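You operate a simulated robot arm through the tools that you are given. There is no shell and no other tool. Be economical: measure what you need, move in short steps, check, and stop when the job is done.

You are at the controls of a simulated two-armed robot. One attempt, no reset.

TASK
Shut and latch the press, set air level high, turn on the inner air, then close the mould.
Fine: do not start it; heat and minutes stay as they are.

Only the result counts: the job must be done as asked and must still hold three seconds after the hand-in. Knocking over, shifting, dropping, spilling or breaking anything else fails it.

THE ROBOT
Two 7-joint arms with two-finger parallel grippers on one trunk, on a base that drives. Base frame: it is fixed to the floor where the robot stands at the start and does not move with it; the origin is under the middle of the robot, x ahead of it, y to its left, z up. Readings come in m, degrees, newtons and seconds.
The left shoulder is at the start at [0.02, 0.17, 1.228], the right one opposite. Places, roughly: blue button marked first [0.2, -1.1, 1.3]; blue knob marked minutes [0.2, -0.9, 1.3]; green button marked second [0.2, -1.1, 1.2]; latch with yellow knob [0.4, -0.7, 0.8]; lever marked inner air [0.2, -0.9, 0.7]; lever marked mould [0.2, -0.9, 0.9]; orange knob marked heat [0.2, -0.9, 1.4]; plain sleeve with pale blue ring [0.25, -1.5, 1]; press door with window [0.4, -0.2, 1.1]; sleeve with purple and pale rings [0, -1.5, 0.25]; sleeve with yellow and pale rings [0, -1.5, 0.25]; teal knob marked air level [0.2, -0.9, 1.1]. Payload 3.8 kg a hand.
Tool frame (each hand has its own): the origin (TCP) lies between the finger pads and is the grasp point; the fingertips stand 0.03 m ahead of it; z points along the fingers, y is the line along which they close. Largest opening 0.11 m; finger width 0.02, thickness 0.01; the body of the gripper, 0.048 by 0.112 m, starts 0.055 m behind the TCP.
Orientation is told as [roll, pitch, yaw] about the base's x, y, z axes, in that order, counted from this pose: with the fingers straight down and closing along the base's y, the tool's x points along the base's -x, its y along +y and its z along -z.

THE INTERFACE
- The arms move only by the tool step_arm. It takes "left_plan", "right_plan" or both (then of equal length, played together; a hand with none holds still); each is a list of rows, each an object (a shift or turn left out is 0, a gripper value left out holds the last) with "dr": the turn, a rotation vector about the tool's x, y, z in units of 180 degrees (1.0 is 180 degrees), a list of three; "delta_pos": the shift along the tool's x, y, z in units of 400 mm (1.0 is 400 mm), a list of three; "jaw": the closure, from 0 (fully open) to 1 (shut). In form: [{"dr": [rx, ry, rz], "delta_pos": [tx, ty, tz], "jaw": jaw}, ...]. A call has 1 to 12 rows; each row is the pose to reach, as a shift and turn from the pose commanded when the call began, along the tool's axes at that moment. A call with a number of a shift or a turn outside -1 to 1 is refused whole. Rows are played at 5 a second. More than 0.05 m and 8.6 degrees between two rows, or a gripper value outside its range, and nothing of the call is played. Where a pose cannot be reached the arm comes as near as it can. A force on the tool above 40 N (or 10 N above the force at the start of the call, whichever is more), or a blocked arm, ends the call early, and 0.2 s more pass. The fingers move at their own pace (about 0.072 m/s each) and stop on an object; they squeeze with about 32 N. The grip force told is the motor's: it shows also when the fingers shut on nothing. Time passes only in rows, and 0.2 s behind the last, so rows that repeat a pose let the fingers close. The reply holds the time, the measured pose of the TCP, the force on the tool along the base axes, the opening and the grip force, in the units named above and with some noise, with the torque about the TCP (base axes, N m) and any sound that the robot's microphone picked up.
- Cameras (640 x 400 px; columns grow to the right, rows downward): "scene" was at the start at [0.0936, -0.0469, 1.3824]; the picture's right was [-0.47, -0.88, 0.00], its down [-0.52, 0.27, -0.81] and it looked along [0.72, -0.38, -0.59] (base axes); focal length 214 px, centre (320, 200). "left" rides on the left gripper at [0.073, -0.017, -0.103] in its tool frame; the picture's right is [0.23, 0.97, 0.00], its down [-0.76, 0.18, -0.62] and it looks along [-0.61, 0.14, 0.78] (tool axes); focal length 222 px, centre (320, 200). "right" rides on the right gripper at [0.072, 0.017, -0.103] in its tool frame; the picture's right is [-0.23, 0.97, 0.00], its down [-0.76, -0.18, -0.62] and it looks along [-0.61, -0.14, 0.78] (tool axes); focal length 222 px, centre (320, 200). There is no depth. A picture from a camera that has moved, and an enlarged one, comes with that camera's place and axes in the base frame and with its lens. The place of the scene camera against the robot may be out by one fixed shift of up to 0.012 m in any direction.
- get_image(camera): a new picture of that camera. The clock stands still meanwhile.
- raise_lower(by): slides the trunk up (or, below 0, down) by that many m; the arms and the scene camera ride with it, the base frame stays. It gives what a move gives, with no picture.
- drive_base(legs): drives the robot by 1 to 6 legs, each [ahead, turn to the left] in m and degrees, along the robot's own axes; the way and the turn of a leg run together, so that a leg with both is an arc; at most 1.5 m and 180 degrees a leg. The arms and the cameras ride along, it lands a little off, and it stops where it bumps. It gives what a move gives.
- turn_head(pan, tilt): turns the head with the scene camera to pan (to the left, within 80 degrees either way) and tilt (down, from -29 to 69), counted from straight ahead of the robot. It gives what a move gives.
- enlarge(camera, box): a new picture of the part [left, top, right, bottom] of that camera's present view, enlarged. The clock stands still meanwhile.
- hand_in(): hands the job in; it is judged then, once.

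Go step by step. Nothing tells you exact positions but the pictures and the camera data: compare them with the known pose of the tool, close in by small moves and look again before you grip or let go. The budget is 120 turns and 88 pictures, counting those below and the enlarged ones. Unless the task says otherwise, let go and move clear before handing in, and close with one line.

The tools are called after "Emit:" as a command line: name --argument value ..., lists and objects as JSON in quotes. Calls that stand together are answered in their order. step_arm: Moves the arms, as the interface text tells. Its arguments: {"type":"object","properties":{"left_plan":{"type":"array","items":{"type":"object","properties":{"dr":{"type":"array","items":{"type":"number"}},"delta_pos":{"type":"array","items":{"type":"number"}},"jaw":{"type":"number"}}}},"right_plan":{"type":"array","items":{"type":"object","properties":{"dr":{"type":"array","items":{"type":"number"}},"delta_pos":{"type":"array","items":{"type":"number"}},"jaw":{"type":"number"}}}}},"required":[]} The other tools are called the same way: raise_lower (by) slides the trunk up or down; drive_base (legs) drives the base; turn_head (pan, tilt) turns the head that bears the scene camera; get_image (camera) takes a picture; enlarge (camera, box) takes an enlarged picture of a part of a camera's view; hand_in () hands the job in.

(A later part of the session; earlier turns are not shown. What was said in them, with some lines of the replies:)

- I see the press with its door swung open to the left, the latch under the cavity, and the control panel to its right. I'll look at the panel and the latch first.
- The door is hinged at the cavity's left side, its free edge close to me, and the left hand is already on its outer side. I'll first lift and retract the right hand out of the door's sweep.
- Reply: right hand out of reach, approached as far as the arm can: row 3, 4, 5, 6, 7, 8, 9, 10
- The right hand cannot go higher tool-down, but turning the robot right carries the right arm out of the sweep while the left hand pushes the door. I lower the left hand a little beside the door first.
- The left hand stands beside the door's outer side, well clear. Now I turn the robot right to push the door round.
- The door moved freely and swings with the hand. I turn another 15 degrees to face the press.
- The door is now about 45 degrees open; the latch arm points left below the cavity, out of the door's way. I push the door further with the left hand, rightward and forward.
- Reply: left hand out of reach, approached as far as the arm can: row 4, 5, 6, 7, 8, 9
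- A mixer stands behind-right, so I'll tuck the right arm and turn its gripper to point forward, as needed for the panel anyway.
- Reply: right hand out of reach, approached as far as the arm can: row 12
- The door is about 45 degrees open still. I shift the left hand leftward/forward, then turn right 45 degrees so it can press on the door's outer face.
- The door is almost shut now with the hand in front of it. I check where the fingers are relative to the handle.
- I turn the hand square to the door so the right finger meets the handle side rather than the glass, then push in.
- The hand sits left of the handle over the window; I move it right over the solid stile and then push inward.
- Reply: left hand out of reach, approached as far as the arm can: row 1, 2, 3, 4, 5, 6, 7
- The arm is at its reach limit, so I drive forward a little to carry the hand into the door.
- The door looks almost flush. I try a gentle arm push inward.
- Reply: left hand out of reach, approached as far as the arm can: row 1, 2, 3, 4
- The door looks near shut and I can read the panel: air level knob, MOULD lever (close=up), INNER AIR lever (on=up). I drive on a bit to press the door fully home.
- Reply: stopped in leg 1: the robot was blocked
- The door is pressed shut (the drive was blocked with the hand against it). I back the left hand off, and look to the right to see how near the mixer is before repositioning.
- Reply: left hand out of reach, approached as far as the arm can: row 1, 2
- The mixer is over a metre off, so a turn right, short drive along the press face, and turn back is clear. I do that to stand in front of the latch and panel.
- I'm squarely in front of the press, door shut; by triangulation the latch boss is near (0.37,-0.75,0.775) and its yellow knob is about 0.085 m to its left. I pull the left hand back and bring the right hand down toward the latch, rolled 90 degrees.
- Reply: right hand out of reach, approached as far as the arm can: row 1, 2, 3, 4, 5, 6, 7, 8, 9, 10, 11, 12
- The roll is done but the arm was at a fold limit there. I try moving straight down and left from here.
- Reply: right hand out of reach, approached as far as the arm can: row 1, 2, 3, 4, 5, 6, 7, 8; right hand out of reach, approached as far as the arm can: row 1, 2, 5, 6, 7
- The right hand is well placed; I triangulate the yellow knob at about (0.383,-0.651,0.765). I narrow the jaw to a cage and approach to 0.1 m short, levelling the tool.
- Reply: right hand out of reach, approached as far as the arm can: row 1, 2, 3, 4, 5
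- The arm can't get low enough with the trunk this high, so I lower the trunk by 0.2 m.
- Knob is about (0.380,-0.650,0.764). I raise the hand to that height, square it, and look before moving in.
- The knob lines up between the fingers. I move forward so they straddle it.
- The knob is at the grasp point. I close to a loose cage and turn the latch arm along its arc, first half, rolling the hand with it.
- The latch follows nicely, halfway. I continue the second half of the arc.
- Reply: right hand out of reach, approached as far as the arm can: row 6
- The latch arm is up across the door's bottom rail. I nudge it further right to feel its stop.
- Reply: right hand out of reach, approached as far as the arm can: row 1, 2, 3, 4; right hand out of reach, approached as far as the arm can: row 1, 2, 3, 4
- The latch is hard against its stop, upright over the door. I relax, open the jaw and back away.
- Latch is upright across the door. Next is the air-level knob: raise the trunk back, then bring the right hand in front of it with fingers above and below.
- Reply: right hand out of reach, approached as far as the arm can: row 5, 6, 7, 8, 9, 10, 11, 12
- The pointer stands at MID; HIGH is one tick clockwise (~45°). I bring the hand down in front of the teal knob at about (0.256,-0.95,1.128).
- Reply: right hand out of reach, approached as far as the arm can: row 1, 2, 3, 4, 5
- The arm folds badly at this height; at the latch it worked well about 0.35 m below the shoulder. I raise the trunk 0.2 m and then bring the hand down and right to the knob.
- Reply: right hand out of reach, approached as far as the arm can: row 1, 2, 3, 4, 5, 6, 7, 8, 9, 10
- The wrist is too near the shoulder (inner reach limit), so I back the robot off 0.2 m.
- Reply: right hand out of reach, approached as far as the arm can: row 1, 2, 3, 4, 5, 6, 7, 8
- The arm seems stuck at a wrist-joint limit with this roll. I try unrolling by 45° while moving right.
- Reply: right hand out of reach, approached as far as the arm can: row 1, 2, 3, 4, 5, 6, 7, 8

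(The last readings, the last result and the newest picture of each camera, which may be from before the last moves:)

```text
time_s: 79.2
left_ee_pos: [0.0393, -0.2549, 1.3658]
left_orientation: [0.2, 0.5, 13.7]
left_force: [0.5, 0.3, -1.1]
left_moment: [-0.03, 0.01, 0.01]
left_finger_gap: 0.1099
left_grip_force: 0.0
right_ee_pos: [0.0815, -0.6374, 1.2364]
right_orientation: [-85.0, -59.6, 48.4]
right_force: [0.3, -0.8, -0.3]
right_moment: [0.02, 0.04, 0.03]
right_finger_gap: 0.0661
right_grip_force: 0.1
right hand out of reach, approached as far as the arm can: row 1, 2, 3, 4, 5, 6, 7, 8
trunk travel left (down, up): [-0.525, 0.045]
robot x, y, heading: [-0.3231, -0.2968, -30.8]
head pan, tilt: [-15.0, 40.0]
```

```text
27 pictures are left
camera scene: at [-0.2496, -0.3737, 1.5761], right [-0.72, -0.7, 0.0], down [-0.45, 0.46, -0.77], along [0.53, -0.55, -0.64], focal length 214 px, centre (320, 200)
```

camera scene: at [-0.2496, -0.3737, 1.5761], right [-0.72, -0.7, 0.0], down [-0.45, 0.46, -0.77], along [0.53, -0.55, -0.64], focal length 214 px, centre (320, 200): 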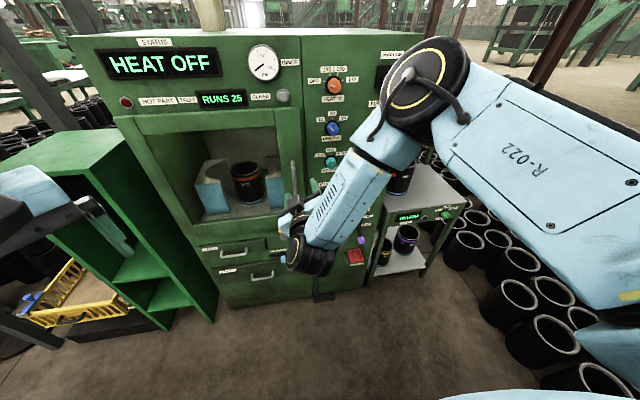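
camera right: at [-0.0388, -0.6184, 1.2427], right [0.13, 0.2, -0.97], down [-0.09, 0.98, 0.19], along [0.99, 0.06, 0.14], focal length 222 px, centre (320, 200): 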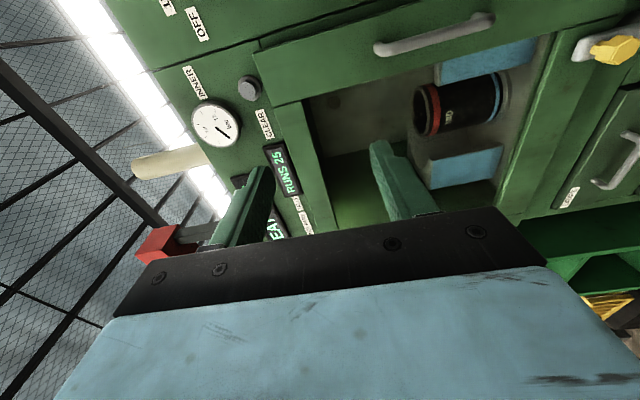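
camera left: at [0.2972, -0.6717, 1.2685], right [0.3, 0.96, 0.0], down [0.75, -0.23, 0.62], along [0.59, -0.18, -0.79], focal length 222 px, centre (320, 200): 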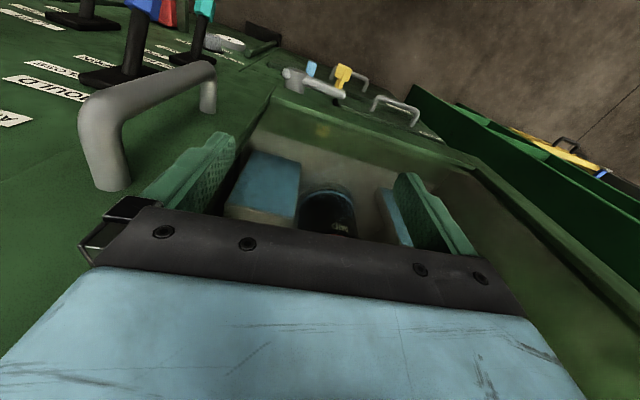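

The arm works well only with the target nearly straight ahead, so I'll place the robot instead: shift right about 0.25 m so the panel column lies in front of the hand.

Emit:
drive_base --legs '[[0, -55], [0.3, 0], [0, 55]]'

Emit:
get_image --camera "scene"

Emit:
get_image --camera "right"

```text
time_s: 86.2
left_ee_pos: [0.0621, -0.5483, 1.3646]
left_orientation: [0.2, 0.4, 14.5]
left_force: [-0.4, 0.5, -0.5]
left_moment: [-0.03, 0.01, 0.03]
left_finger_gap: 0.1099
left_grip_force: 0.1
right_ee_pos: [0.1075, -0.9289, 1.2375]
right_orientation: [-85.1, -59.5, 49.1]
right_force: [0.7, -0.3, -0.8]
right_moment: [-0.02, -0.02, -0.02]
right_finger_gap: 0.0662
right_grip_force: 0.0
trunk travel left (down, up): [-0.525, 0.045]
robot x, y, heading: [-0.2996, -0.5908, -30.2]
head pan, tilt: [-15.0, 40.0]
```

```text
26 pictures are left
camera scene: at [-0.2266, -0.6693, 1.5761], right [-0.71, -0.71, 0.0], down [-0.45, 0.45, -0.77], along [0.54, -0.54, -0.64], focal length 214 px, centre (320, 200)
```

scene: 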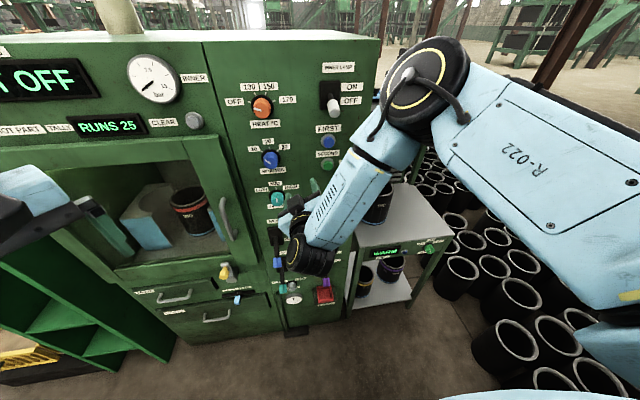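

```text
25 pictures are left
camera right: at [0.011, -0.8823, 1.1705], right [0.56, 0.77, -0.3], down [-0.33, 0.54, 0.77], along [0.76, -0.33, 0.56], focal length 222 px, centre (320, 200)
```

right: 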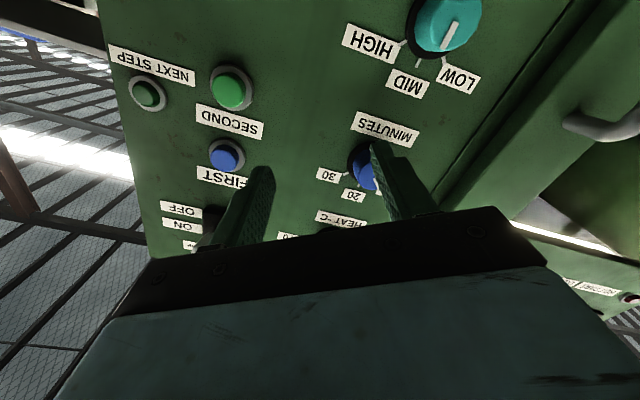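

Now everything is close: the teal knob is at about (0.253,-0.943,1.128). I lower the trunk 0.11 m, then shift left 0.06 m with a counter-roll to make room for the clockwise turn.

Emit:
raise_lower --by -0.109

Emit:
step_arm --right_plan '[{"delta_pos": [-0.012, 0.022, -0.003], "dr": [-0.005, -0.003, -0.042]}, {"delta_pos": [-0.025, 0.044, -0.006], "dr": [-0.01, -0.006, -0.084]}, {"delta_pos": [-0.038, 0.066, -0.009], "dr": [-0.015, -0.009, -0.126]}, {"delta_pos": [-0.05, 0.088, -0.012], "dr": [-0.02, -0.012, -0.168]}, {"delta_pos": [-0.063, 0.11, -0.015], "dr": [-0.025, -0.015, -0.21]}, {"delta_pos": [-0.076, 0.131, -0.018], "dr": [-0.031, -0.018, -0.25]}]'

Emit:
get_image --camera "right"

```text
time_s: 87.6
left_ee_pos: [0.0605, -0.5476, 1.2567]
left_orientation: [0.3, 0.5, 14.5]
left_force: [0.2, 0.9, 0.3]
left_moment: [0.02, 0.01, 0.0]
left_finger_gap: 0.1101
left_grip_force: 0.1
right_ee_pos: [0.1068, -0.9275, 1.128]
right_orientation: [-85.2, -59.5, 49.1]
right_force: [0.4, 0.2, -0.8]
right_moment: [0.01, -0.01, -0.02]
right_finger_gap: 0.0661
right_grip_force: 0.1
trunk travel left (down, up): [-0.416, 0.154]
robot x, y, heading: [-0.2981, -0.5931, -29.9]
head pan, tilt: [-15.0, 40.0]
```

```text
time_s: 89.0
left_ee_pos: [0.0634, -0.5481, 1.256]
left_orientation: [0.2, 0.5, 14.5]
left_force: [0.0, 1.0, 0.6]
left_moment: [-0.04, 0.0, 0.0]
left_finger_gap: 0.1102
left_grip_force: 0.1
right_ee_pos: [0.1382, -0.876, 1.1285]
right_orientation: [-84.9, -14.7, 57.8]
right_force: [0.1, 0.1, 0.4]
right_moment: [0.0, -0.01, -0.01]
right_finger_gap: 0.0663
right_grip_force: 0.1
trunk travel left (down, up): [-0.416, 0.154]
robot x, y, heading: [-0.2985, -0.5924, -30.0]
head pan, tilt: [-15.0, 40.0]
```

```text
24 pictures are left
camera right: at [0.0149, -0.8769, 1.1017], right [0.18, 0.44, -0.88], down [-0.15, 0.9, 0.42], along [0.97, 0.06, 0.22], focal length 222 px, centre (320, 200)
```

right: 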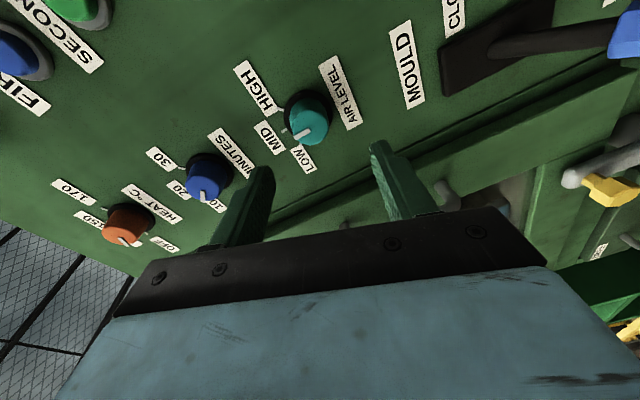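

The knob is now straight ahead. I advance with the jaw opened a bit so the fingers straddle it.

Emit:
step_arm --right_plan '[{"delta_pos": [-0.001, -0.006, 0.06], "dr": [0.007, 0, 0], "jaw": 0.28}, {"delta_pos": [-0.002, -0.012, 0.12], "dr": [0.014, 0, 0]}, {"delta_pos": [-0.004, -0.018, 0.18], "dr": [0.021, 0, 0]}, {"delta_pos": [-0.005, -0.022, 0.23], "dr": [0.028, 0, 0]}, {"delta_pos": [-0.005, -0.026, 0.265], "dr": [0.028, 0, 0]}]'

Emit:
get_image --camera "right"

```text
time_s: 90.2
left_ee_pos: [0.0613, -0.547, 1.2558]
left_orientation: [0.3, 0.5, 14.5]
left_force: [0.3, 1.0, 0.4]
left_moment: [0.0, 0.0, 0.01]
left_finger_gap: 0.1099
left_grip_force: 0.1
right_ee_pos: [0.2348, -0.9232, 1.1375]
right_orientation: [-89.7, -14.8, 57.5]
right_force: [0.4, 0.6, -0.1]
right_moment: [-0.03, 0.01, -0.01]
right_finger_gap: 0.0793
right_grip_force: 0.1
right hand out of reach, approached as far as the arm can: row 4, 5
trunk travel left (down, up): [-0.416, 0.154]
robot x, y, heading: [-0.2981, -0.5913, -30.0]
head pan, tilt: [-15.0, 40.0]
```

```text
23 pictures are left
camera right: at [0.112, -0.9218, 1.1024], right [0.25, 0.4, -0.88], down [-0.15, 0.92, 0.37], along [0.96, 0.04, 0.29], focal length 222 px, centre (320, 200)
```

right: 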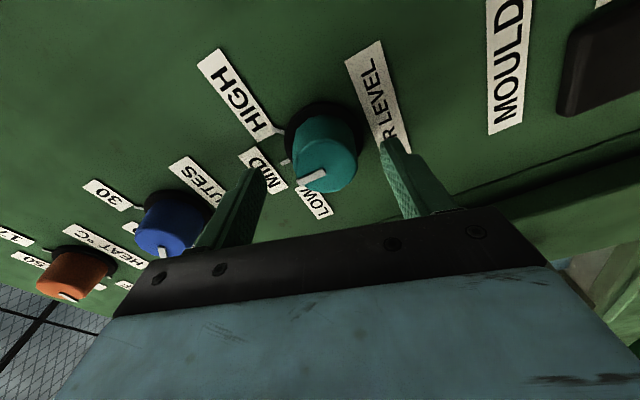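

Emit:
step_arm --right_plan '[{"delta_pos": [0, 0.0, 0.02]}, {"delta_pos": [0, 0.0, 0.04]}, {"delta_pos": [0, 0.0, 0.045]}]'

Emit:
get_image --camera "right"

```text
time_s: 91.0
left_ee_pos: [0.0576, -0.5465, 1.2581]
left_orientation: [0.2, 0.3, 14.6]
left_force: [-0.8, -0.3, 0.3]
left_moment: [-0.04, 0.01, -0.02]
left_finger_gap: 0.1101
left_grip_force: 0.0
right_ee_pos: [0.243, -0.9276, 1.139]
right_orientation: [-89.5, -14.9, 57.4]
right_force: [-26.7, 9.9, -5.7]
right_moment: [-0.29, -1.0, -0.75]
right_finger_gap: 0.0775
right_grip_force: 0.0
right hand out of reach, approached as far as the arm can: row 2, 3
trunk travel left (down, up): [-0.416, 0.154]
robot x, y, heading: [-0.2997, -0.5943, -30.1]
head pan, tilt: [-15.0, 40.0]
```

```text
22 pictures are left
camera right: at [0.1218, -0.9258, 1.1045], right [0.25, 0.4, -0.88], down [-0.15, 0.92, 0.37], along [0.96, 0.04, 0.29], focal length 222 px, centre (320, 200)
```

right: 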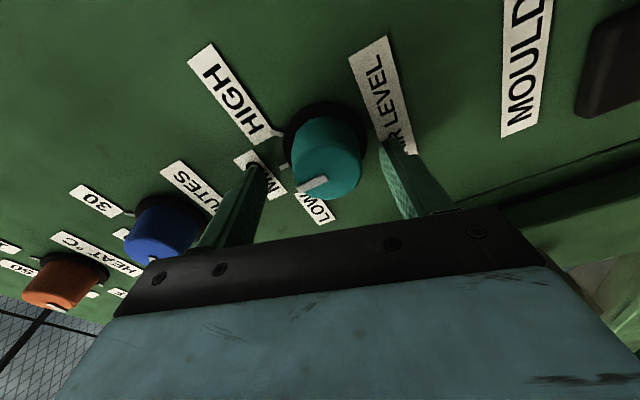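

The fingertips touch the panel. I back off 5 mm, then close on the knob.

Emit:
step_arm --right_plan '[{"delta_pos": [0, 0, -0.014]}, {"delta_pos": [0, 0, -0.014], "jaw": 0.6}, {"delta_pos": [0, 0, -0.014], "jaw": 1}, {"delta_pos": [0, 0, -0.014], "jaw": 1}, {"delta_pos": [0, 0, -0.014], "jaw": 1}]'

Emit:
get_image --camera "right"

```text
time_s: 92.2
left_ee_pos: [0.0637, -0.5485, 1.2551]
left_orientation: [0.3, 0.6, 14.5]
left_force: [-0.8, 0.2, -0.1]
left_moment: [-0.01, 0.01, 0.01]
left_finger_gap: 0.1097
left_grip_force: 0.1
right_ee_pos: [0.2447, -0.9235, 1.1345]
right_orientation: [-89.1, -14.8, 57.7]
right_force: [3.9, 10.3, -24.8]
right_moment: [0.56, 0.2, 0.53]
right_finger_gap: 0.0407
right_grip_force: 45.0
trunk travel left (down, up): [-0.416, 0.154]
robot x, y, heading: [-0.3001, -0.5908, -30.0]
head pan, tilt: [-15.0, 40.0]
```

```text
21 pictures are left
camera right: at [0.1233, -0.9228, 1.1008], right [0.24, 0.4, -0.88], down [-0.16, 0.91, 0.38], along [0.96, 0.05, 0.28], focal length 222 px, centre (320, 200)
```

right: 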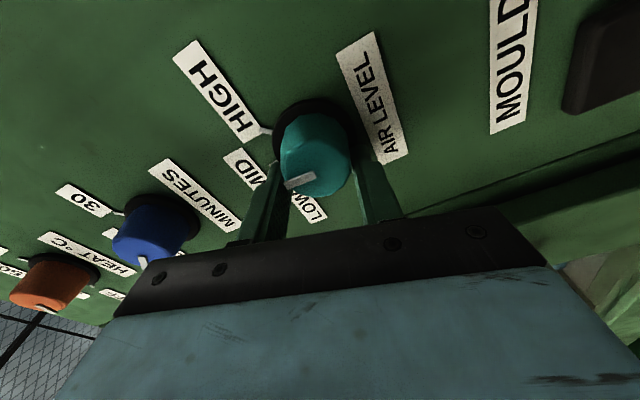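

Gripped, with a small side load; I relieve it and turn the knob 45° clockwise.

Emit:
step_arm --right_plan '[{"delta_pos": [0, 0.014, 0]}, {"delta_pos": [0, 0.014, 0], "dr": [0, 0, 0.042]}, {"delta_pos": [0, 0.014, 0], "dr": [0, 0, 0.084]}, {"delta_pos": [0, 0.014, 0], "dr": [0, 0, 0.126]}, {"delta_pos": [0, 0.014, 0], "dr": [0, 0, 0.168]}, {"delta_pos": [0, 0.014, 0], "dr": [0, 0, 0.21]}, {"delta_pos": [0, 0.014, 0], "dr": [0, 0, 0.25]}]'

Emit:
get_image --camera "right"

```text
time_s: 93.8
left_ee_pos: [0.0579, -0.5458, 1.2575]
left_orientation: [0.2, 0.3, 14.4]
left_force: [-0.7, -0.6, -0.6]
left_moment: [0.03, 0.0, 0.01]
left_finger_gap: 0.1102
left_grip_force: 0.0
right_ee_pos: [0.2426, -0.9286, 1.1435]
right_orientation: [-91.6, -60.0, 58.2]
right_force: [-11.0, -3.9, 31.9]
right_moment: [-0.87, 0.42, -0.89]
right_finger_gap: 0.0393
right_grip_force: 44.9
trunk travel left (down, up): [-0.416, 0.154]
robot x, y, heading: [-0.3016, -0.5931, -30.2]
head pan, tilt: [-15.0, 40.0]
```

```text
20 pictures are left
camera right: at [0.1459, -0.8887, 1.0707], right [0.53, 0.8, -0.29], down [-0.41, 0.54, 0.74], along [0.75, -0.27, 0.61], focal length 222 px, centre (320, 200)
```

right: 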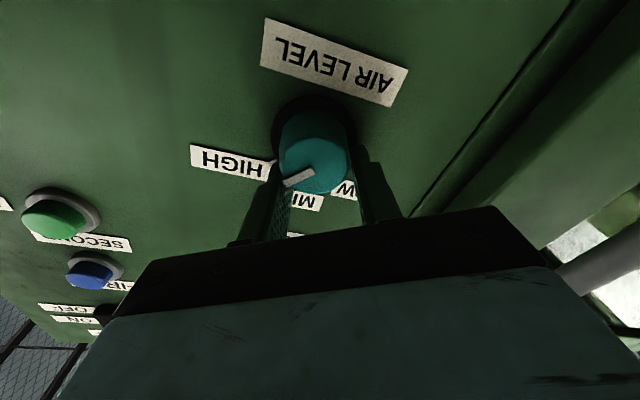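

The pointer now points to HIGH. I release, back off and check.

Emit:
step_arm --right_plan '[{"jaw": 0.5}, {"jaw": 0.28}, {"delta_pos": [0, 0, -0.04]}, {"delta_pos": [0, 0, -0.1]}, {"delta_pos": [0, 0, -0.17]}]'

Emit:
get_image --camera "right"

Emit:
enlarge --camera "right" --box '[220, 0, 440, 160]'

```text
time_s: 95.0
left_ee_pos: [0.0613, -0.5475, 1.2569]
left_orientation: [0.2, 0.3, 14.5]
left_force: [-0.6, -0.1, 0.0]
left_moment: [0.0, -0.02, 0.02]
left_finger_gap: 0.1099
left_grip_force: 0.0
right_ee_pos: [0.1875, -0.8887, 1.1341]
right_orientation: [-90.0, -59.9, 58.0]
right_force: [0.0, 0.3, 0.1]
right_moment: [-0.03, 0.01, 0.0]
right_finger_gap: 0.0794
right_grip_force: 0.1
trunk travel left (down, up): [-0.416, 0.154]
robot x, y, heading: [-0.2988, -0.5946, -29.9]
head pan, tilt: [-15.0, 40.0]
```

```text
19 pictures are left
camera right: at [0.0892, -0.8514, 1.0622], right [0.51, 0.81, -0.29], down [-0.41, 0.53, 0.75], along [0.76, -0.26, 0.6], focal length 222 px, centre (320, 200)
```

right: 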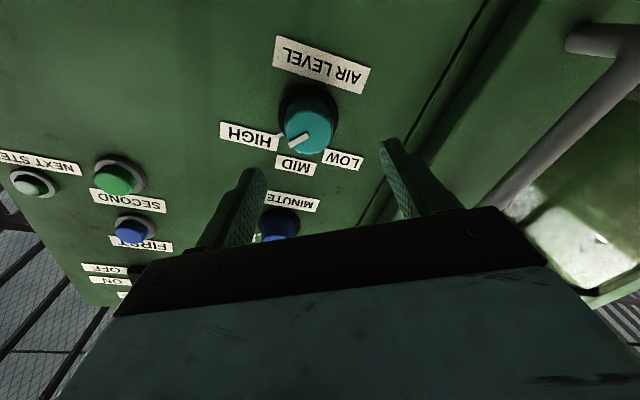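

```text
2.50 times, centred on (330, 80) of right
camera zoom: at [0.0892, -0.8514, 1.0622], right [0.51, 0.81, -0.29], down [-0.41, 0.53, 0.75], along [0.76, -0.26, 0.6], focal length 555 px, centre (295, 500)
```

zoom: 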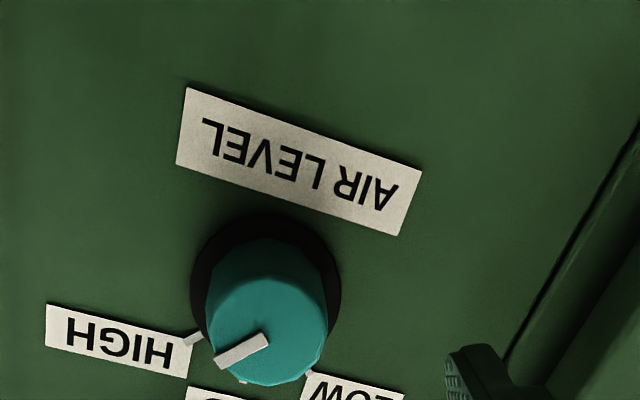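

Air level is at HIGH. Next the inner-air lever (teal handle near (0.205,-0.887,0.705), ON is up). I pull back, close the fingers and lower the trunk.

Emit:
step_arm --right_plan '[{"delta_pos": [0, 0, -0.08], "jaw": 0.6}, {"delta_pos": [0, 0, -0.16], "jaw": 1}, {"delta_pos": [0, 0, -0.2], "jaw": 1}]'

Emit:
raise_lower --by -0.4

Emit:
get_image --camera "right"

Emit:
get_image --camera "scene"

```text
time_s: 95.8
left_ee_pos: [0.0612, -0.5482, 1.2558]
left_orientation: [0.3, 0.4, 14.5]
left_force: [0.0, -0.7, -0.1]
left_moment: [0.0, 0.01, -0.02]
left_finger_gap: 0.1098
left_grip_force: 0.0
right_ee_pos: [0.1187, -0.8461, 1.1339]
right_orientation: [-89.9, -59.9, 57.8]
right_force: [-0.1, -0.3, -0.4]
right_moment: [0.01, 0.02, -0.02]
right_finger_gap: 0.0001
right_grip_force: 32.2
trunk travel left (down, up): [-0.416, 0.154]
robot x, y, heading: [-0.3002, -0.5933, -30.2]
head pan, tilt: [-15.0, 40.0]
```

```text
time_s: 99.6
left_ee_pos: [0.0607, -0.5476, 0.857]
left_orientation: [0.3, 0.5, 14.6]
left_force: [0.2, 0.5, 0.7]
left_moment: [-0.02, 0.0, -0.04]
left_finger_gap: 0.1099
left_grip_force: 0.0
right_ee_pos: [0.1186, -0.8459, 0.7339]
right_orientation: [-89.9, -59.8, 57.7]
right_force: [-0.1, 0.0, -0.2]
right_moment: [0.01, 0.03, 0.0]
right_finger_gap: 0.0
right_grip_force: 32.2
trunk travel left (down, up): [-0.016, 0.554]
robot x, y, heading: [-0.3002, -0.5946, -29.7]
head pan, tilt: [-15.0, 40.0]
```

```text
17 pictures are left
camera right: at [0.0214, -0.8088, 0.6629], right [0.51, 0.81, -0.29], down [-0.41, 0.53, 0.75], along [0.76, -0.26, 0.6], focal length 222 px, centre (320, 200)
```

right: 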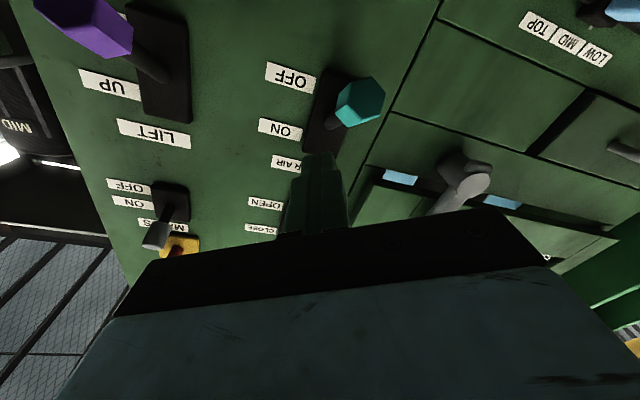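

```text
16 pictures are left
camera scene: at [-0.2266, -0.6695, 1.0672], right [-0.71, -0.71, 0.0], down [-0.45, 0.45, -0.77], along [0.54, -0.54, -0.64], focal length 214 px, centre (320, 200)
```

scene: 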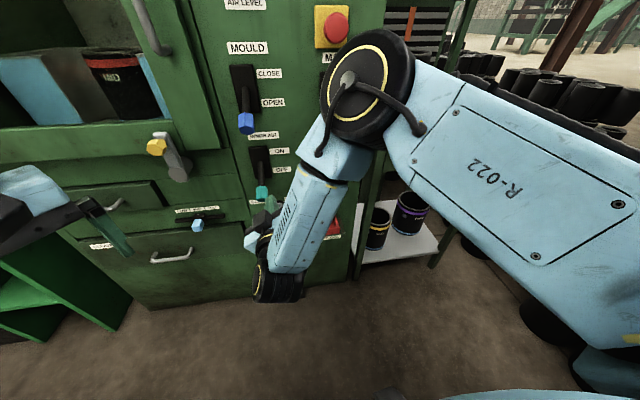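

Teal handle at about (0.212,-0.873,0.703). I go below it, then forward beneath it.

Emit:
step_arm --right_plan '[{"delta_pos": [0.05, 0.05, 0]}, {"delta_pos": [0.1, 0.1, 0]}, {"delta_pos": [0.145, 0.145, 0]}, {"delta_pos": [0.144, 0.148, 0.08]}, {"delta_pos": [0.142, 0.15, 0.16]}, {"delta_pos": [0.141, 0.152, 0.225]}]'

Emit:
get_image --camera "right"

```text
time_s: 101.0
left_ee_pos: [0.0589, -0.5466, 0.8576]
left_orientation: [0.2, 0.4, 14.6]
left_force: [0.2, 0.0, -0.6]
left_moment: [-0.02, 0.0, -0.02]
left_finger_gap: 0.11
left_grip_force: 0.1
right_ee_pos: [0.2088, -0.8562, 0.6679]
right_orientation: [-88.2, -59.8, 55.9]
right_force: [-28.0, 11.9, -5.6]
right_moment: [-0.13, -0.46, -0.21]
right_finger_gap: 0.0001
right_grip_force: 32.2
right hand out of reach, approached as far as the arm can: row 4, 5, 6
trunk travel left (down, up): [-0.016, 0.554]
robot x, y, heading: [-0.3034, -0.5937, -29.8]
head pan, tilt: [-15.0, 40.0]
```

```text
15 pictures are left
camera right: at [0.1101, -0.8182, 0.5975], right [0.51, 0.81, -0.29], down [-0.39, 0.52, 0.76], along [0.77, -0.27, 0.58], focal length 222 px, centre (320, 200)
```

right: 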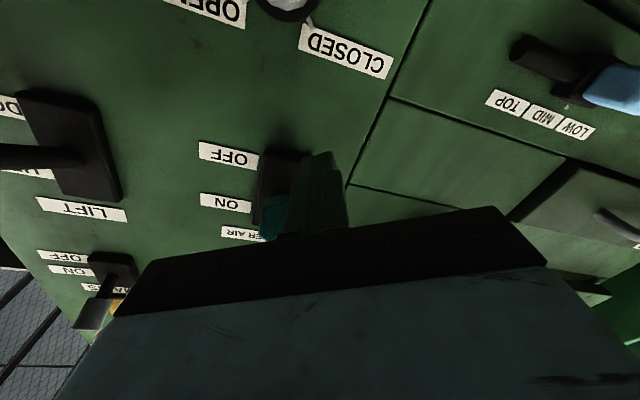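

The fingertip is butting against the lever handle; I need to be lower and slightly right. I back off, go lower, and re-approach.

Emit:
step_arm --right_plan '[{"delta_pos": [0, 0, -0.08]}, {"delta_pos": [0, 0, -0.17]}, {"delta_pos": [0.04, 0.0, -0.18]}, {"delta_pos": [0.085, -0.0, -0.18]}]'

Emit:
raise_lower --by -0.015

Emit:
get_image --camera "right"

```text
time_s: 102.0
left_ee_pos: [0.0613, -0.5478, 0.8573]
left_orientation: [0.3, 0.4, 14.5]
left_force: [0.9, 0.2, -0.3]
left_moment: [0.0, 0.0, -0.01]
left_finger_gap: 0.1099
left_grip_force: 0.0
right_ee_pos: [0.1434, -0.8268, 0.6518]
right_orientation: [-89.6, -59.8, 57.1]
right_force: [0.1, 0.0, -0.4]
right_moment: [0.0, -0.02, 0.02]
right_finger_gap: 0.0
right_grip_force: 31.8
right hand out of reach, approached as far as the arm can: row 4
trunk travel left (down, up): [-0.016, 0.554]
robot x, y, heading: [-0.3023, -0.5932, -29.9]
head pan, tilt: [-15.0, 40.0]
```

```text
time_s: 102.6
left_ee_pos: [0.0622, -0.5471, 0.8411]
left_orientation: [0.3, 0.4, 14.6]
left_force: [-0.5, -0.4, 0.8]
left_moment: [-0.01, -0.02, 0.0]
left_finger_gap: 0.1098
left_grip_force: 0.1
right_ee_pos: [0.1435, -0.8261, 0.636]
right_orientation: [-89.5, -59.9, 57.1]
right_force: [-1.0, -0.2, 0.0]
right_moment: [-0.01, 0.02, 0.01]
right_finger_gap: 0.0
right_grip_force: 32.3
trunk travel left (down, up): [-0.001, 0.569]
robot x, y, heading: [-0.3011, -0.5927, -30.1]
head pan, tilt: [-15.0, 40.0]
```

```text
14 pictures are left
camera right: at [0.0451, -0.788, 0.5649], right [0.51, 0.81, -0.29], down [-0.4, 0.53, 0.75], along [0.76, -0.27, 0.59], focal length 222 px, centre (320, 200)
```

right: 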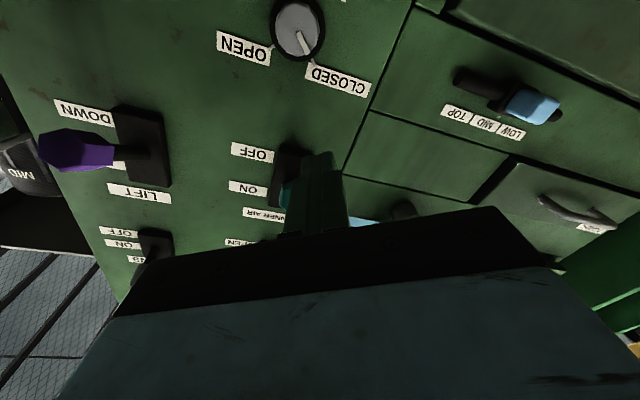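

Now well below the handle. I slide forward beneath it and push up.

Emit:
step_arm --right_plan '[{"delta_pos": [0.005, -0.008, 0.07]}, {"delta_pos": [0.01, -0.017, 0.14]}, {"delta_pos": [0.01, -0.017, 0.195]}, {"delta_pos": [-0.055, -0.055, 0.195]}, {"delta_pos": [-0.12, -0.093, 0.195]}, {"delta_pos": [-0.185, -0.131, 0.195]}, {"delta_pos": [-0.25, -0.169, 0.195]}, {"delta_pos": [-0.315, -0.207, 0.195]}]'

Emit:
get_image --camera "right"

```text
time_s: 104.4
left_ee_pos: [0.061, -0.547, 0.8422]
left_orientation: [0.2, 0.5, 14.5]
left_force: [-1.0, 0.6, 0.5]
left_moment: [-0.01, 0.01, -0.04]
left_finger_gap: 0.11
left_grip_force: 0.0
right_ee_pos: [0.199, -0.8736, 0.7638]
right_orientation: [-85.1, -59.3, 53.5]
right_force: [-6.2, 0.7, -1.5]
right_moment: [0.04, 0.0, -0.07]
right_finger_gap: 0.0002
right_grip_force: 31.2
right hand out of reach, approached as far as the arm can: row 1, 2, 3
trunk travel left (down, up): [-0.001, 0.569]
robot x, y, heading: [-0.2973, -0.5934, -29.9]
head pan, tilt: [-15.0, 40.0]
stopped in row 8 (right hand): the force on the tool passed its limit at 50 N (the readings are from after the stop); the commanded pose is now the measured one
```

```text
13 pictures are left
camera right: at [0.0986, -0.8349, 0.6965], right [0.5, 0.81, -0.3], down [-0.37, 0.51, 0.77], along [0.78, -0.27, 0.56], focal length 222 px, centre (320, 200)
```

right: 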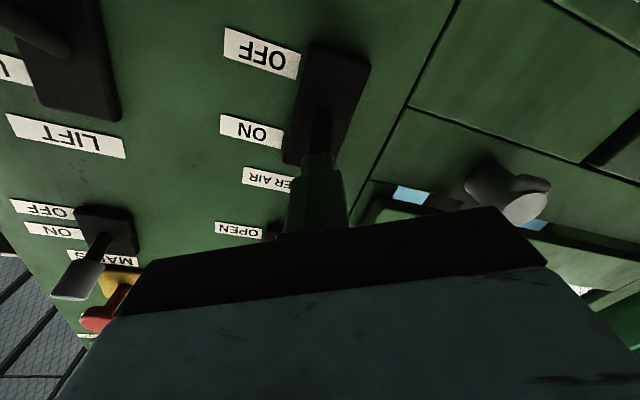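

The lever went up and met its stop. I back the hand out and check both levers.

Emit:
step_arm --right_plan '[{"delta_pos": [0.02, 0.012, -0.02]}, {"delta_pos": [0.03, 0.017, -0.1]}, {"delta_pos": [0.03, 0.017, -0.2]}, {"delta_pos": [0.03, 0.017, -0.26]}]'

Emit:
enlarge --camera "scene" --box '[130, 10, 370, 250]'

Emit:
get_image --camera "right"

```text
time_s: 105.4
left_ee_pos: [0.0619, -0.5487, 0.8415]
left_orientation: [0.2, 0.5, 14.5]
left_force: [0.9, 0.0, 0.5]
left_moment: [0.01, -0.01, -0.03]
left_finger_gap: 0.1099
left_grip_force: 0.1
right_ee_pos: [0.1112, -0.8188, 0.7533]
right_orientation: [-85.4, -59.4, 53.7]
right_force: [0.0, 0.5, -0.5]
right_moment: [-0.01, 0.03, -0.03]
right_finger_gap: 0.0001
right_grip_force: 31.8
trunk travel left (down, up): [-0.001, 0.569]
robot x, y, heading: [-0.3029, -0.5899, -30.0]
head pan, tilt: [-15.0, 40.0]
```

```text
1.67 times, centred on (250, 130) of scene
camera zoom: at [-0.2266, -0.6695, 1.0521], right [-0.71, -0.71, 0.0], down [-0.45, 0.45, -0.77], along [0.54, -0.54, -0.64], focal length 358 px, centre (437, 317)
```

zoom: 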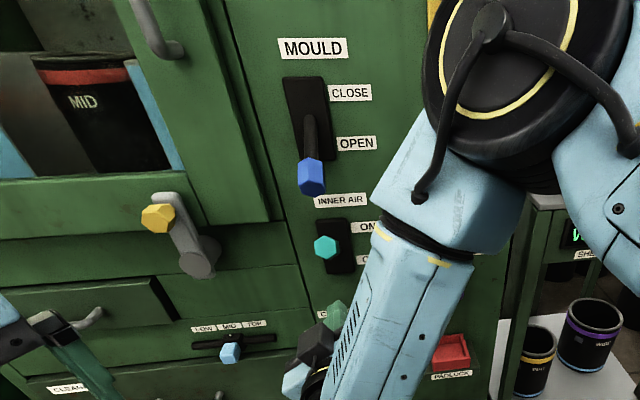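

```text
11 pictures are left
camera right: at [0.0105, -0.7796, 0.6861], right [0.5, 0.81, -0.3], down [-0.38, 0.51, 0.77], along [0.78, -0.27, 0.56], focal length 222 px, centre (320, 200)
```

right: 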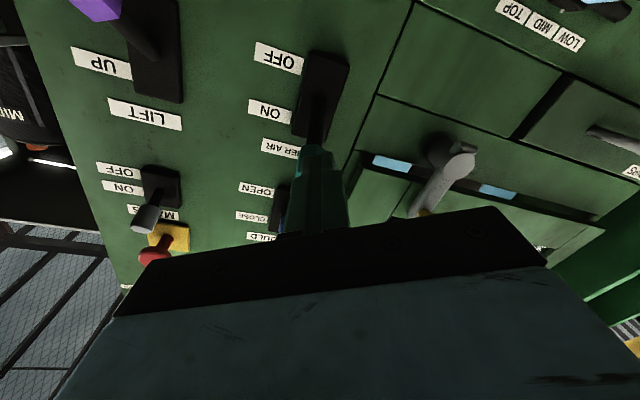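

Inner air is ON (handle up). For the mould lever (blue, near z 0.898) I raise the trunk and roll the hand so one thin finger goes under the handle and one above.

Emit:
raise_lower --by 0.141

Emit:
step_arm --right_plan '[{"dr": [0, 0, -0.042], "jaw": 0.6}, {"dr": [0, 0, -0.084], "jaw": 0.27}, {"dr": [0, 0, -0.126]}, {"dr": [0, 0, -0.168]}, {"dr": [0, 0, -0.21]}, {"dr": [0, 0, -0.252]}, {"dr": [0, 0, -0.294]}, {"dr": [0, 0, -0.333]}]'

Emit:
get_image --camera "right"

```text
time_s: 107.1
left_ee_pos: [0.061, -0.5471, 0.9818]
left_orientation: [0.3, 0.4, 14.5]
left_force: [-1.1, 0.5, 0.0]
left_moment: [-0.01, -0.02, 0.02]
left_finger_gap: 0.11
left_grip_force: 0.0
right_ee_pos: [0.1119, -0.8191, 0.8948]
right_orientation: [-85.3, -59.5, 53.8]
right_force: [-0.1, -0.4, 0.8]
right_moment: [0.0, 0.02, -0.01]
right_finger_gap: 0.0
right_grip_force: 32.3
trunk travel left (down, up): [-0.142, 0.428]
robot x, y, heading: [-0.3012, -0.5953, -30.2]
head pan, tilt: [-15.0, 40.0]
```

```text
time_s: 108.9
left_ee_pos: [0.0614, -0.5477, 0.9821]
left_orientation: [0.3, 0.3, 14.6]
left_force: [-0.5, 0.5, -1.1]
left_moment: [-0.01, -0.01, 0.0]
left_finger_gap: 0.1098
left_grip_force: 0.0
right_ee_pos: [0.111, -0.8188, 0.8944]
right_orientation: [-87.6, 0.6, 57.8]
right_force: [0.4, 0.0, 0.7]
right_moment: [-0.01, -0.02, -0.02]
right_finger_gap: 0.0804
right_grip_force: 0.0
trunk travel left (down, up): [-0.142, 0.428]
robot x, y, heading: [-0.3048, -0.5913, -29.8]
head pan, tilt: [-15.0, 40.0]
```

```text
10 pictures are left
camera right: at [-0.014, -0.8238, 0.8816], right [0.08, 0.21, -0.98], down [-0.11, 0.97, 0.2], along [0.99, 0.09, 0.1], focal length 222 px, centre (320, 200)
```

right: 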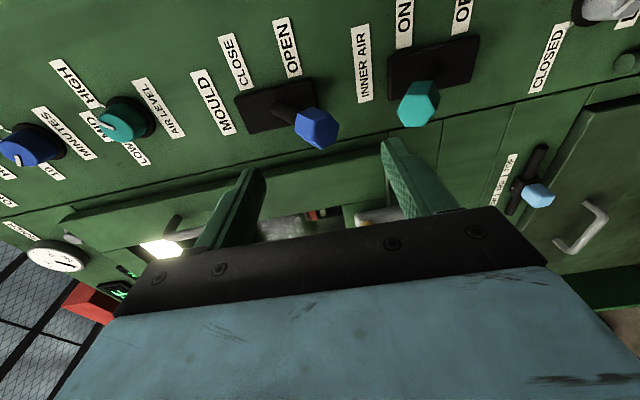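

Clear view: inner air handle is up at ON, the mould handle down at OPEN, and my fingers bracket it. I advance to straddle the blue handle.

Emit:
step_arm --right_plan '[{"delta_pos": [-0.003, -0.003, 0.08]}, {"delta_pos": [-0.006, -0.006, 0.16]}, {"delta_pos": [-0.01, -0.008, 0.22]}, {"delta_pos": [-0.01, -0.008, 0.26]}]'

Emit:
get_image --camera "right"

```text
time_s: 109.9
left_ee_pos: [0.0625, -0.5484, 0.9825]
left_orientation: [0.3, 0.3, 14.5]
left_force: [0.3, 0.0, 0.0]
left_moment: [0.0, 0.02, 0.02]
left_finger_gap: 0.1102
left_grip_force: 0.0
right_ee_pos: [0.2013, -0.8712, 0.8937]
right_orientation: [-87.6, 0.4, 57.8]
right_force: [-0.1, -0.2, 0.1]
right_moment: [0.03, 0.01, 0.0]
right_finger_gap: 0.0803
right_grip_force: 0.1
trunk travel left (down, up): [-0.142, 0.428]
robot x, y, heading: [-0.2989, -0.5922, -30.0]
head pan, tilt: [-15.0, 40.0]
```

```text
9 pictures are left
camera right: at [0.0763, -0.8759, 0.8801], right [0.08, 0.21, -0.97], down [-0.11, 0.97, 0.2], along [0.99, 0.09, 0.1], focal length 222 px, centre (320, 200)
```

right: 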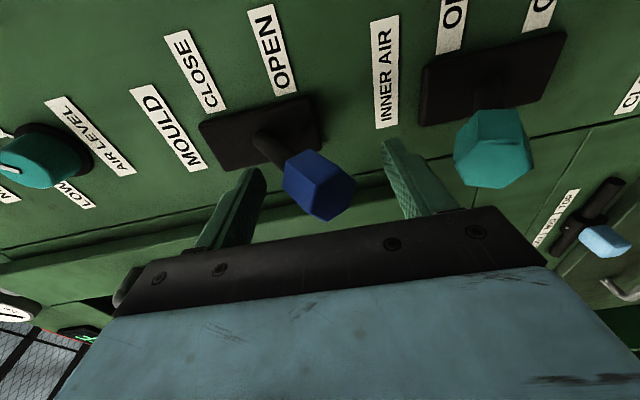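

The blue handle sits between the fingers. I tighten the cage slightly and lift with the arm first.

Emit:
step_arm --right_plan '[{"jaw": 0.42}, {"jaw": 0.42}, {"delta_pos": [0, -0.07, -0.01]}, {"delta_pos": [0, -0.14, -0.02]}, {"delta_pos": [0, -0.21, -0.02]}]'

Emit:
get_image --camera "right"

```text
time_s: 111.1
left_ee_pos: [0.0612, -0.5474, 0.9821]
left_orientation: [0.2, 0.5, 14.4]
left_force: [-1.0, 0.3, 0.8]
left_moment: [0.02, 0.03, 0.03]
left_finger_gap: 0.1099
left_grip_force: 0.1
right_ee_pos: [0.1993, -0.8671, 0.9796]
right_orientation: [-87.9, 0.4, 57.8]
right_force: [0.1, -0.1, -0.3]
right_moment: [0.01, 0.01, -0.02]
right_finger_gap: 0.0637
right_grip_force: 0.0
trunk travel left (down, up): [-0.142, 0.428]
robot x, y, heading: [-0.3003, -0.5935, -29.9]
head pan, tilt: [-15.0, 40.0]
```

```text
8 pictures are left
camera right: at [0.0737, -0.8724, 0.9671], right [0.09, 0.21, -0.97], down [-0.11, 0.97, 0.2], along [0.99, 0.09, 0.11], focal length 222 px, centre (320, 200)
```

right: 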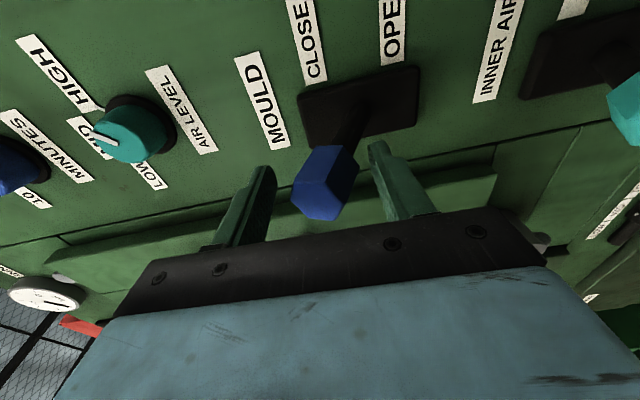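

The lever follows. I keep lifting until the stop.

Emit:
step_arm --right_plan '[{"delta_pos": [0, -0.05, 0]}, {"delta_pos": [0, -0.1, 0.01]}, {"delta_pos": [0, -0.15, 0.02]}, {"delta_pos": [0, -0.19, 0.03]}]'

Emit:
get_image --camera "right"

```text
time_s: 111.8
left_ee_pos: [0.0624, -0.549, 0.9811]
left_orientation: [0.4, 0.5, 14.5]
left_force: [1.0, -0.2, -0.2]
left_moment: [0.04, -0.01, 0.02]
left_finger_gap: 0.11
left_grip_force: 0.0
right_ee_pos: [0.2009, -0.8676, 1.0015]
right_orientation: [-84.8, 1.1, 58.1]
right_force: [4.3, -3.6, -21.9]
right_moment: [0.03, 0.11, -0.14]
right_finger_gap: 0.0745
right_grip_force: 10.3
trunk travel left (down, up): [-0.142, 0.428]
robot x, y, heading: [-0.3018, -0.5935, -30.0]
head pan, tilt: [-15.0, 40.0]
stopped in row 3 (right hand): the force on the tool passed its limit at 48 N (the readings are from after the stop); the commanded pose is now the measured one
```

```text
7 pictures are left
camera right: at [0.0748, -0.8734, 0.9961], right [0.03, 0.22, -0.97], down [-0.11, 0.97, 0.22], along [0.99, 0.1, 0.06], focal length 222 px, centre (320, 200)
```

right: 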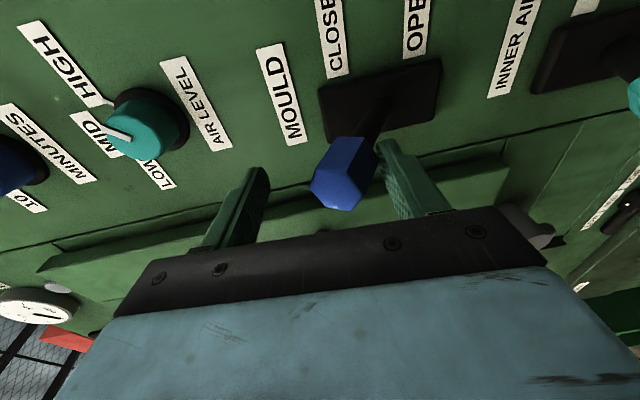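

The mould lever is at its upper stop (CLOSE). I ease off and back away, then check everything.

Emit:
step_arm --right_plan '[{"delta_pos": [0, 0.012, 0], "jaw": 0.3}, {"delta_pos": [0, 0.012, -0.06], "jaw": 0.25}, {"delta_pos": [0, 0.012, -0.16]}, {"delta_pos": [0, 0.012, -0.26]}, {"delta_pos": [0, 0.012, -0.32]}]'

Emit:
get_image --camera "right"

Emit:
get_image --camera "scene"

```text
time_s: 113.0
left_ee_pos: [0.0623, -0.5478, 0.9819]
left_orientation: [0.2, 0.5, 14.5]
left_force: [0.0, 0.4, -0.2]
left_moment: [0.0, 0.02, 0.01]
left_finger_gap: 0.1097
left_grip_force: 0.0
right_ee_pos: [0.0901, -0.8006, 1.0123]
right_orientation: [-85.3, 0.7, 57.9]
right_force: [0.5, 0.0, 0.2]
right_moment: [0.03, 0.03, -0.02]
right_finger_gap: 0.0824
right_grip_force: 0.0
trunk travel left (down, up): [-0.142, 0.428]
robot x, y, heading: [-0.3013, -0.5945, -30.0]
head pan, tilt: [-15.0, 40.0]
```

```text
6 pictures are left
camera right: at [-0.0355, -0.8058, 1.0045], right [0.05, 0.23, -0.97], down [-0.11, 0.97, 0.22], along [0.99, 0.09, 0.07], focal length 222 px, centre (320, 200)
```

right: 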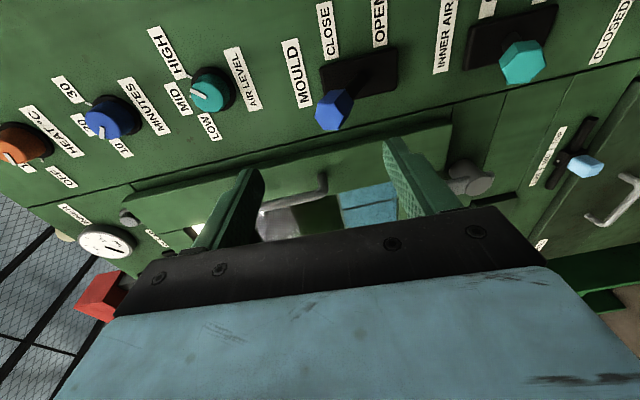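

```text
5 pictures are left
camera scene: at [-0.2277, -0.6732, 1.1988], right [-0.73, -0.68, 0.0], down [-0.4, 0.43, -0.81], along [0.55, -0.59, -0.59], focal length 214 px, centre (320, 200)
```

scene: 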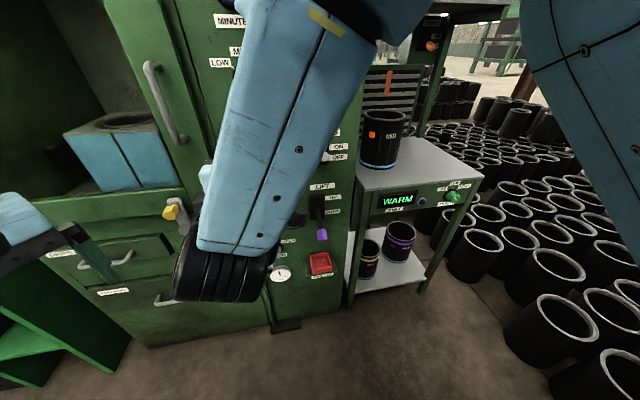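

The mould has closed. I check the knob pointer and the latch close up.

Emit:
enlarge --camera "right" --box '[60, 20, 420, 160]'

Emit:
enlarge --camera "scene" --box '[60, 80, 260, 260]'

```text
1.78 times, centred on (240, 90) of right
camera zoom: at [-0.0355, -0.8058, 1.0045], right [0.05, 0.23, -0.97], down [-0.11, 0.97, 0.22], along [0.99, 0.09, 0.07], focal length 395 px, centre (462, 396)
```

zoom: 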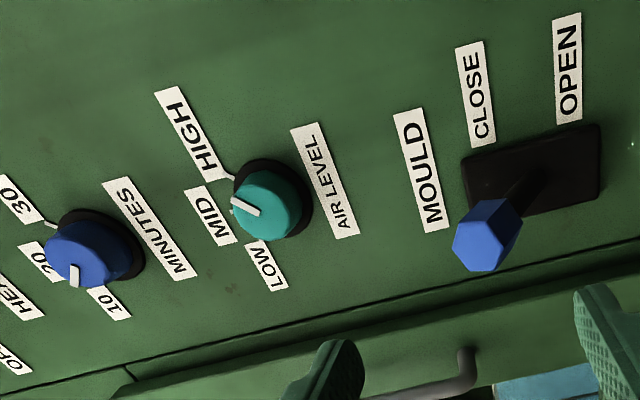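

```text
2.22 times, centred on (160, 170) of scene
camera zoom: at [-0.2277, -0.6732, 1.1988], right [-0.73, -0.68, 0.0], down [-0.4, 0.43, -0.81], along [0.55, -0.59, -0.59], focal length 477 px, centre (676, 267)
```

zoom: 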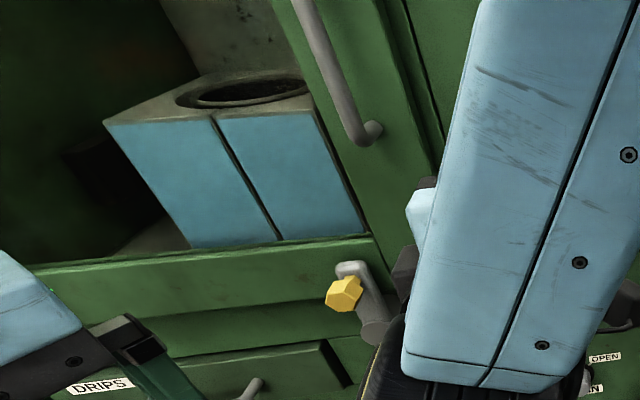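

Door shut, latch upright over it, air level pointing at HIGH, inner air ON, mould closed, heat and minutes untouched, and both hands are clear. I hand it in.

Emit:
hand_in

```text
The job is handed in.
```

The job is handed in. The press is shut and latched, air level is high, inner air is on and the mould is closed. I did not start the press, and I left heat and minutes alone.
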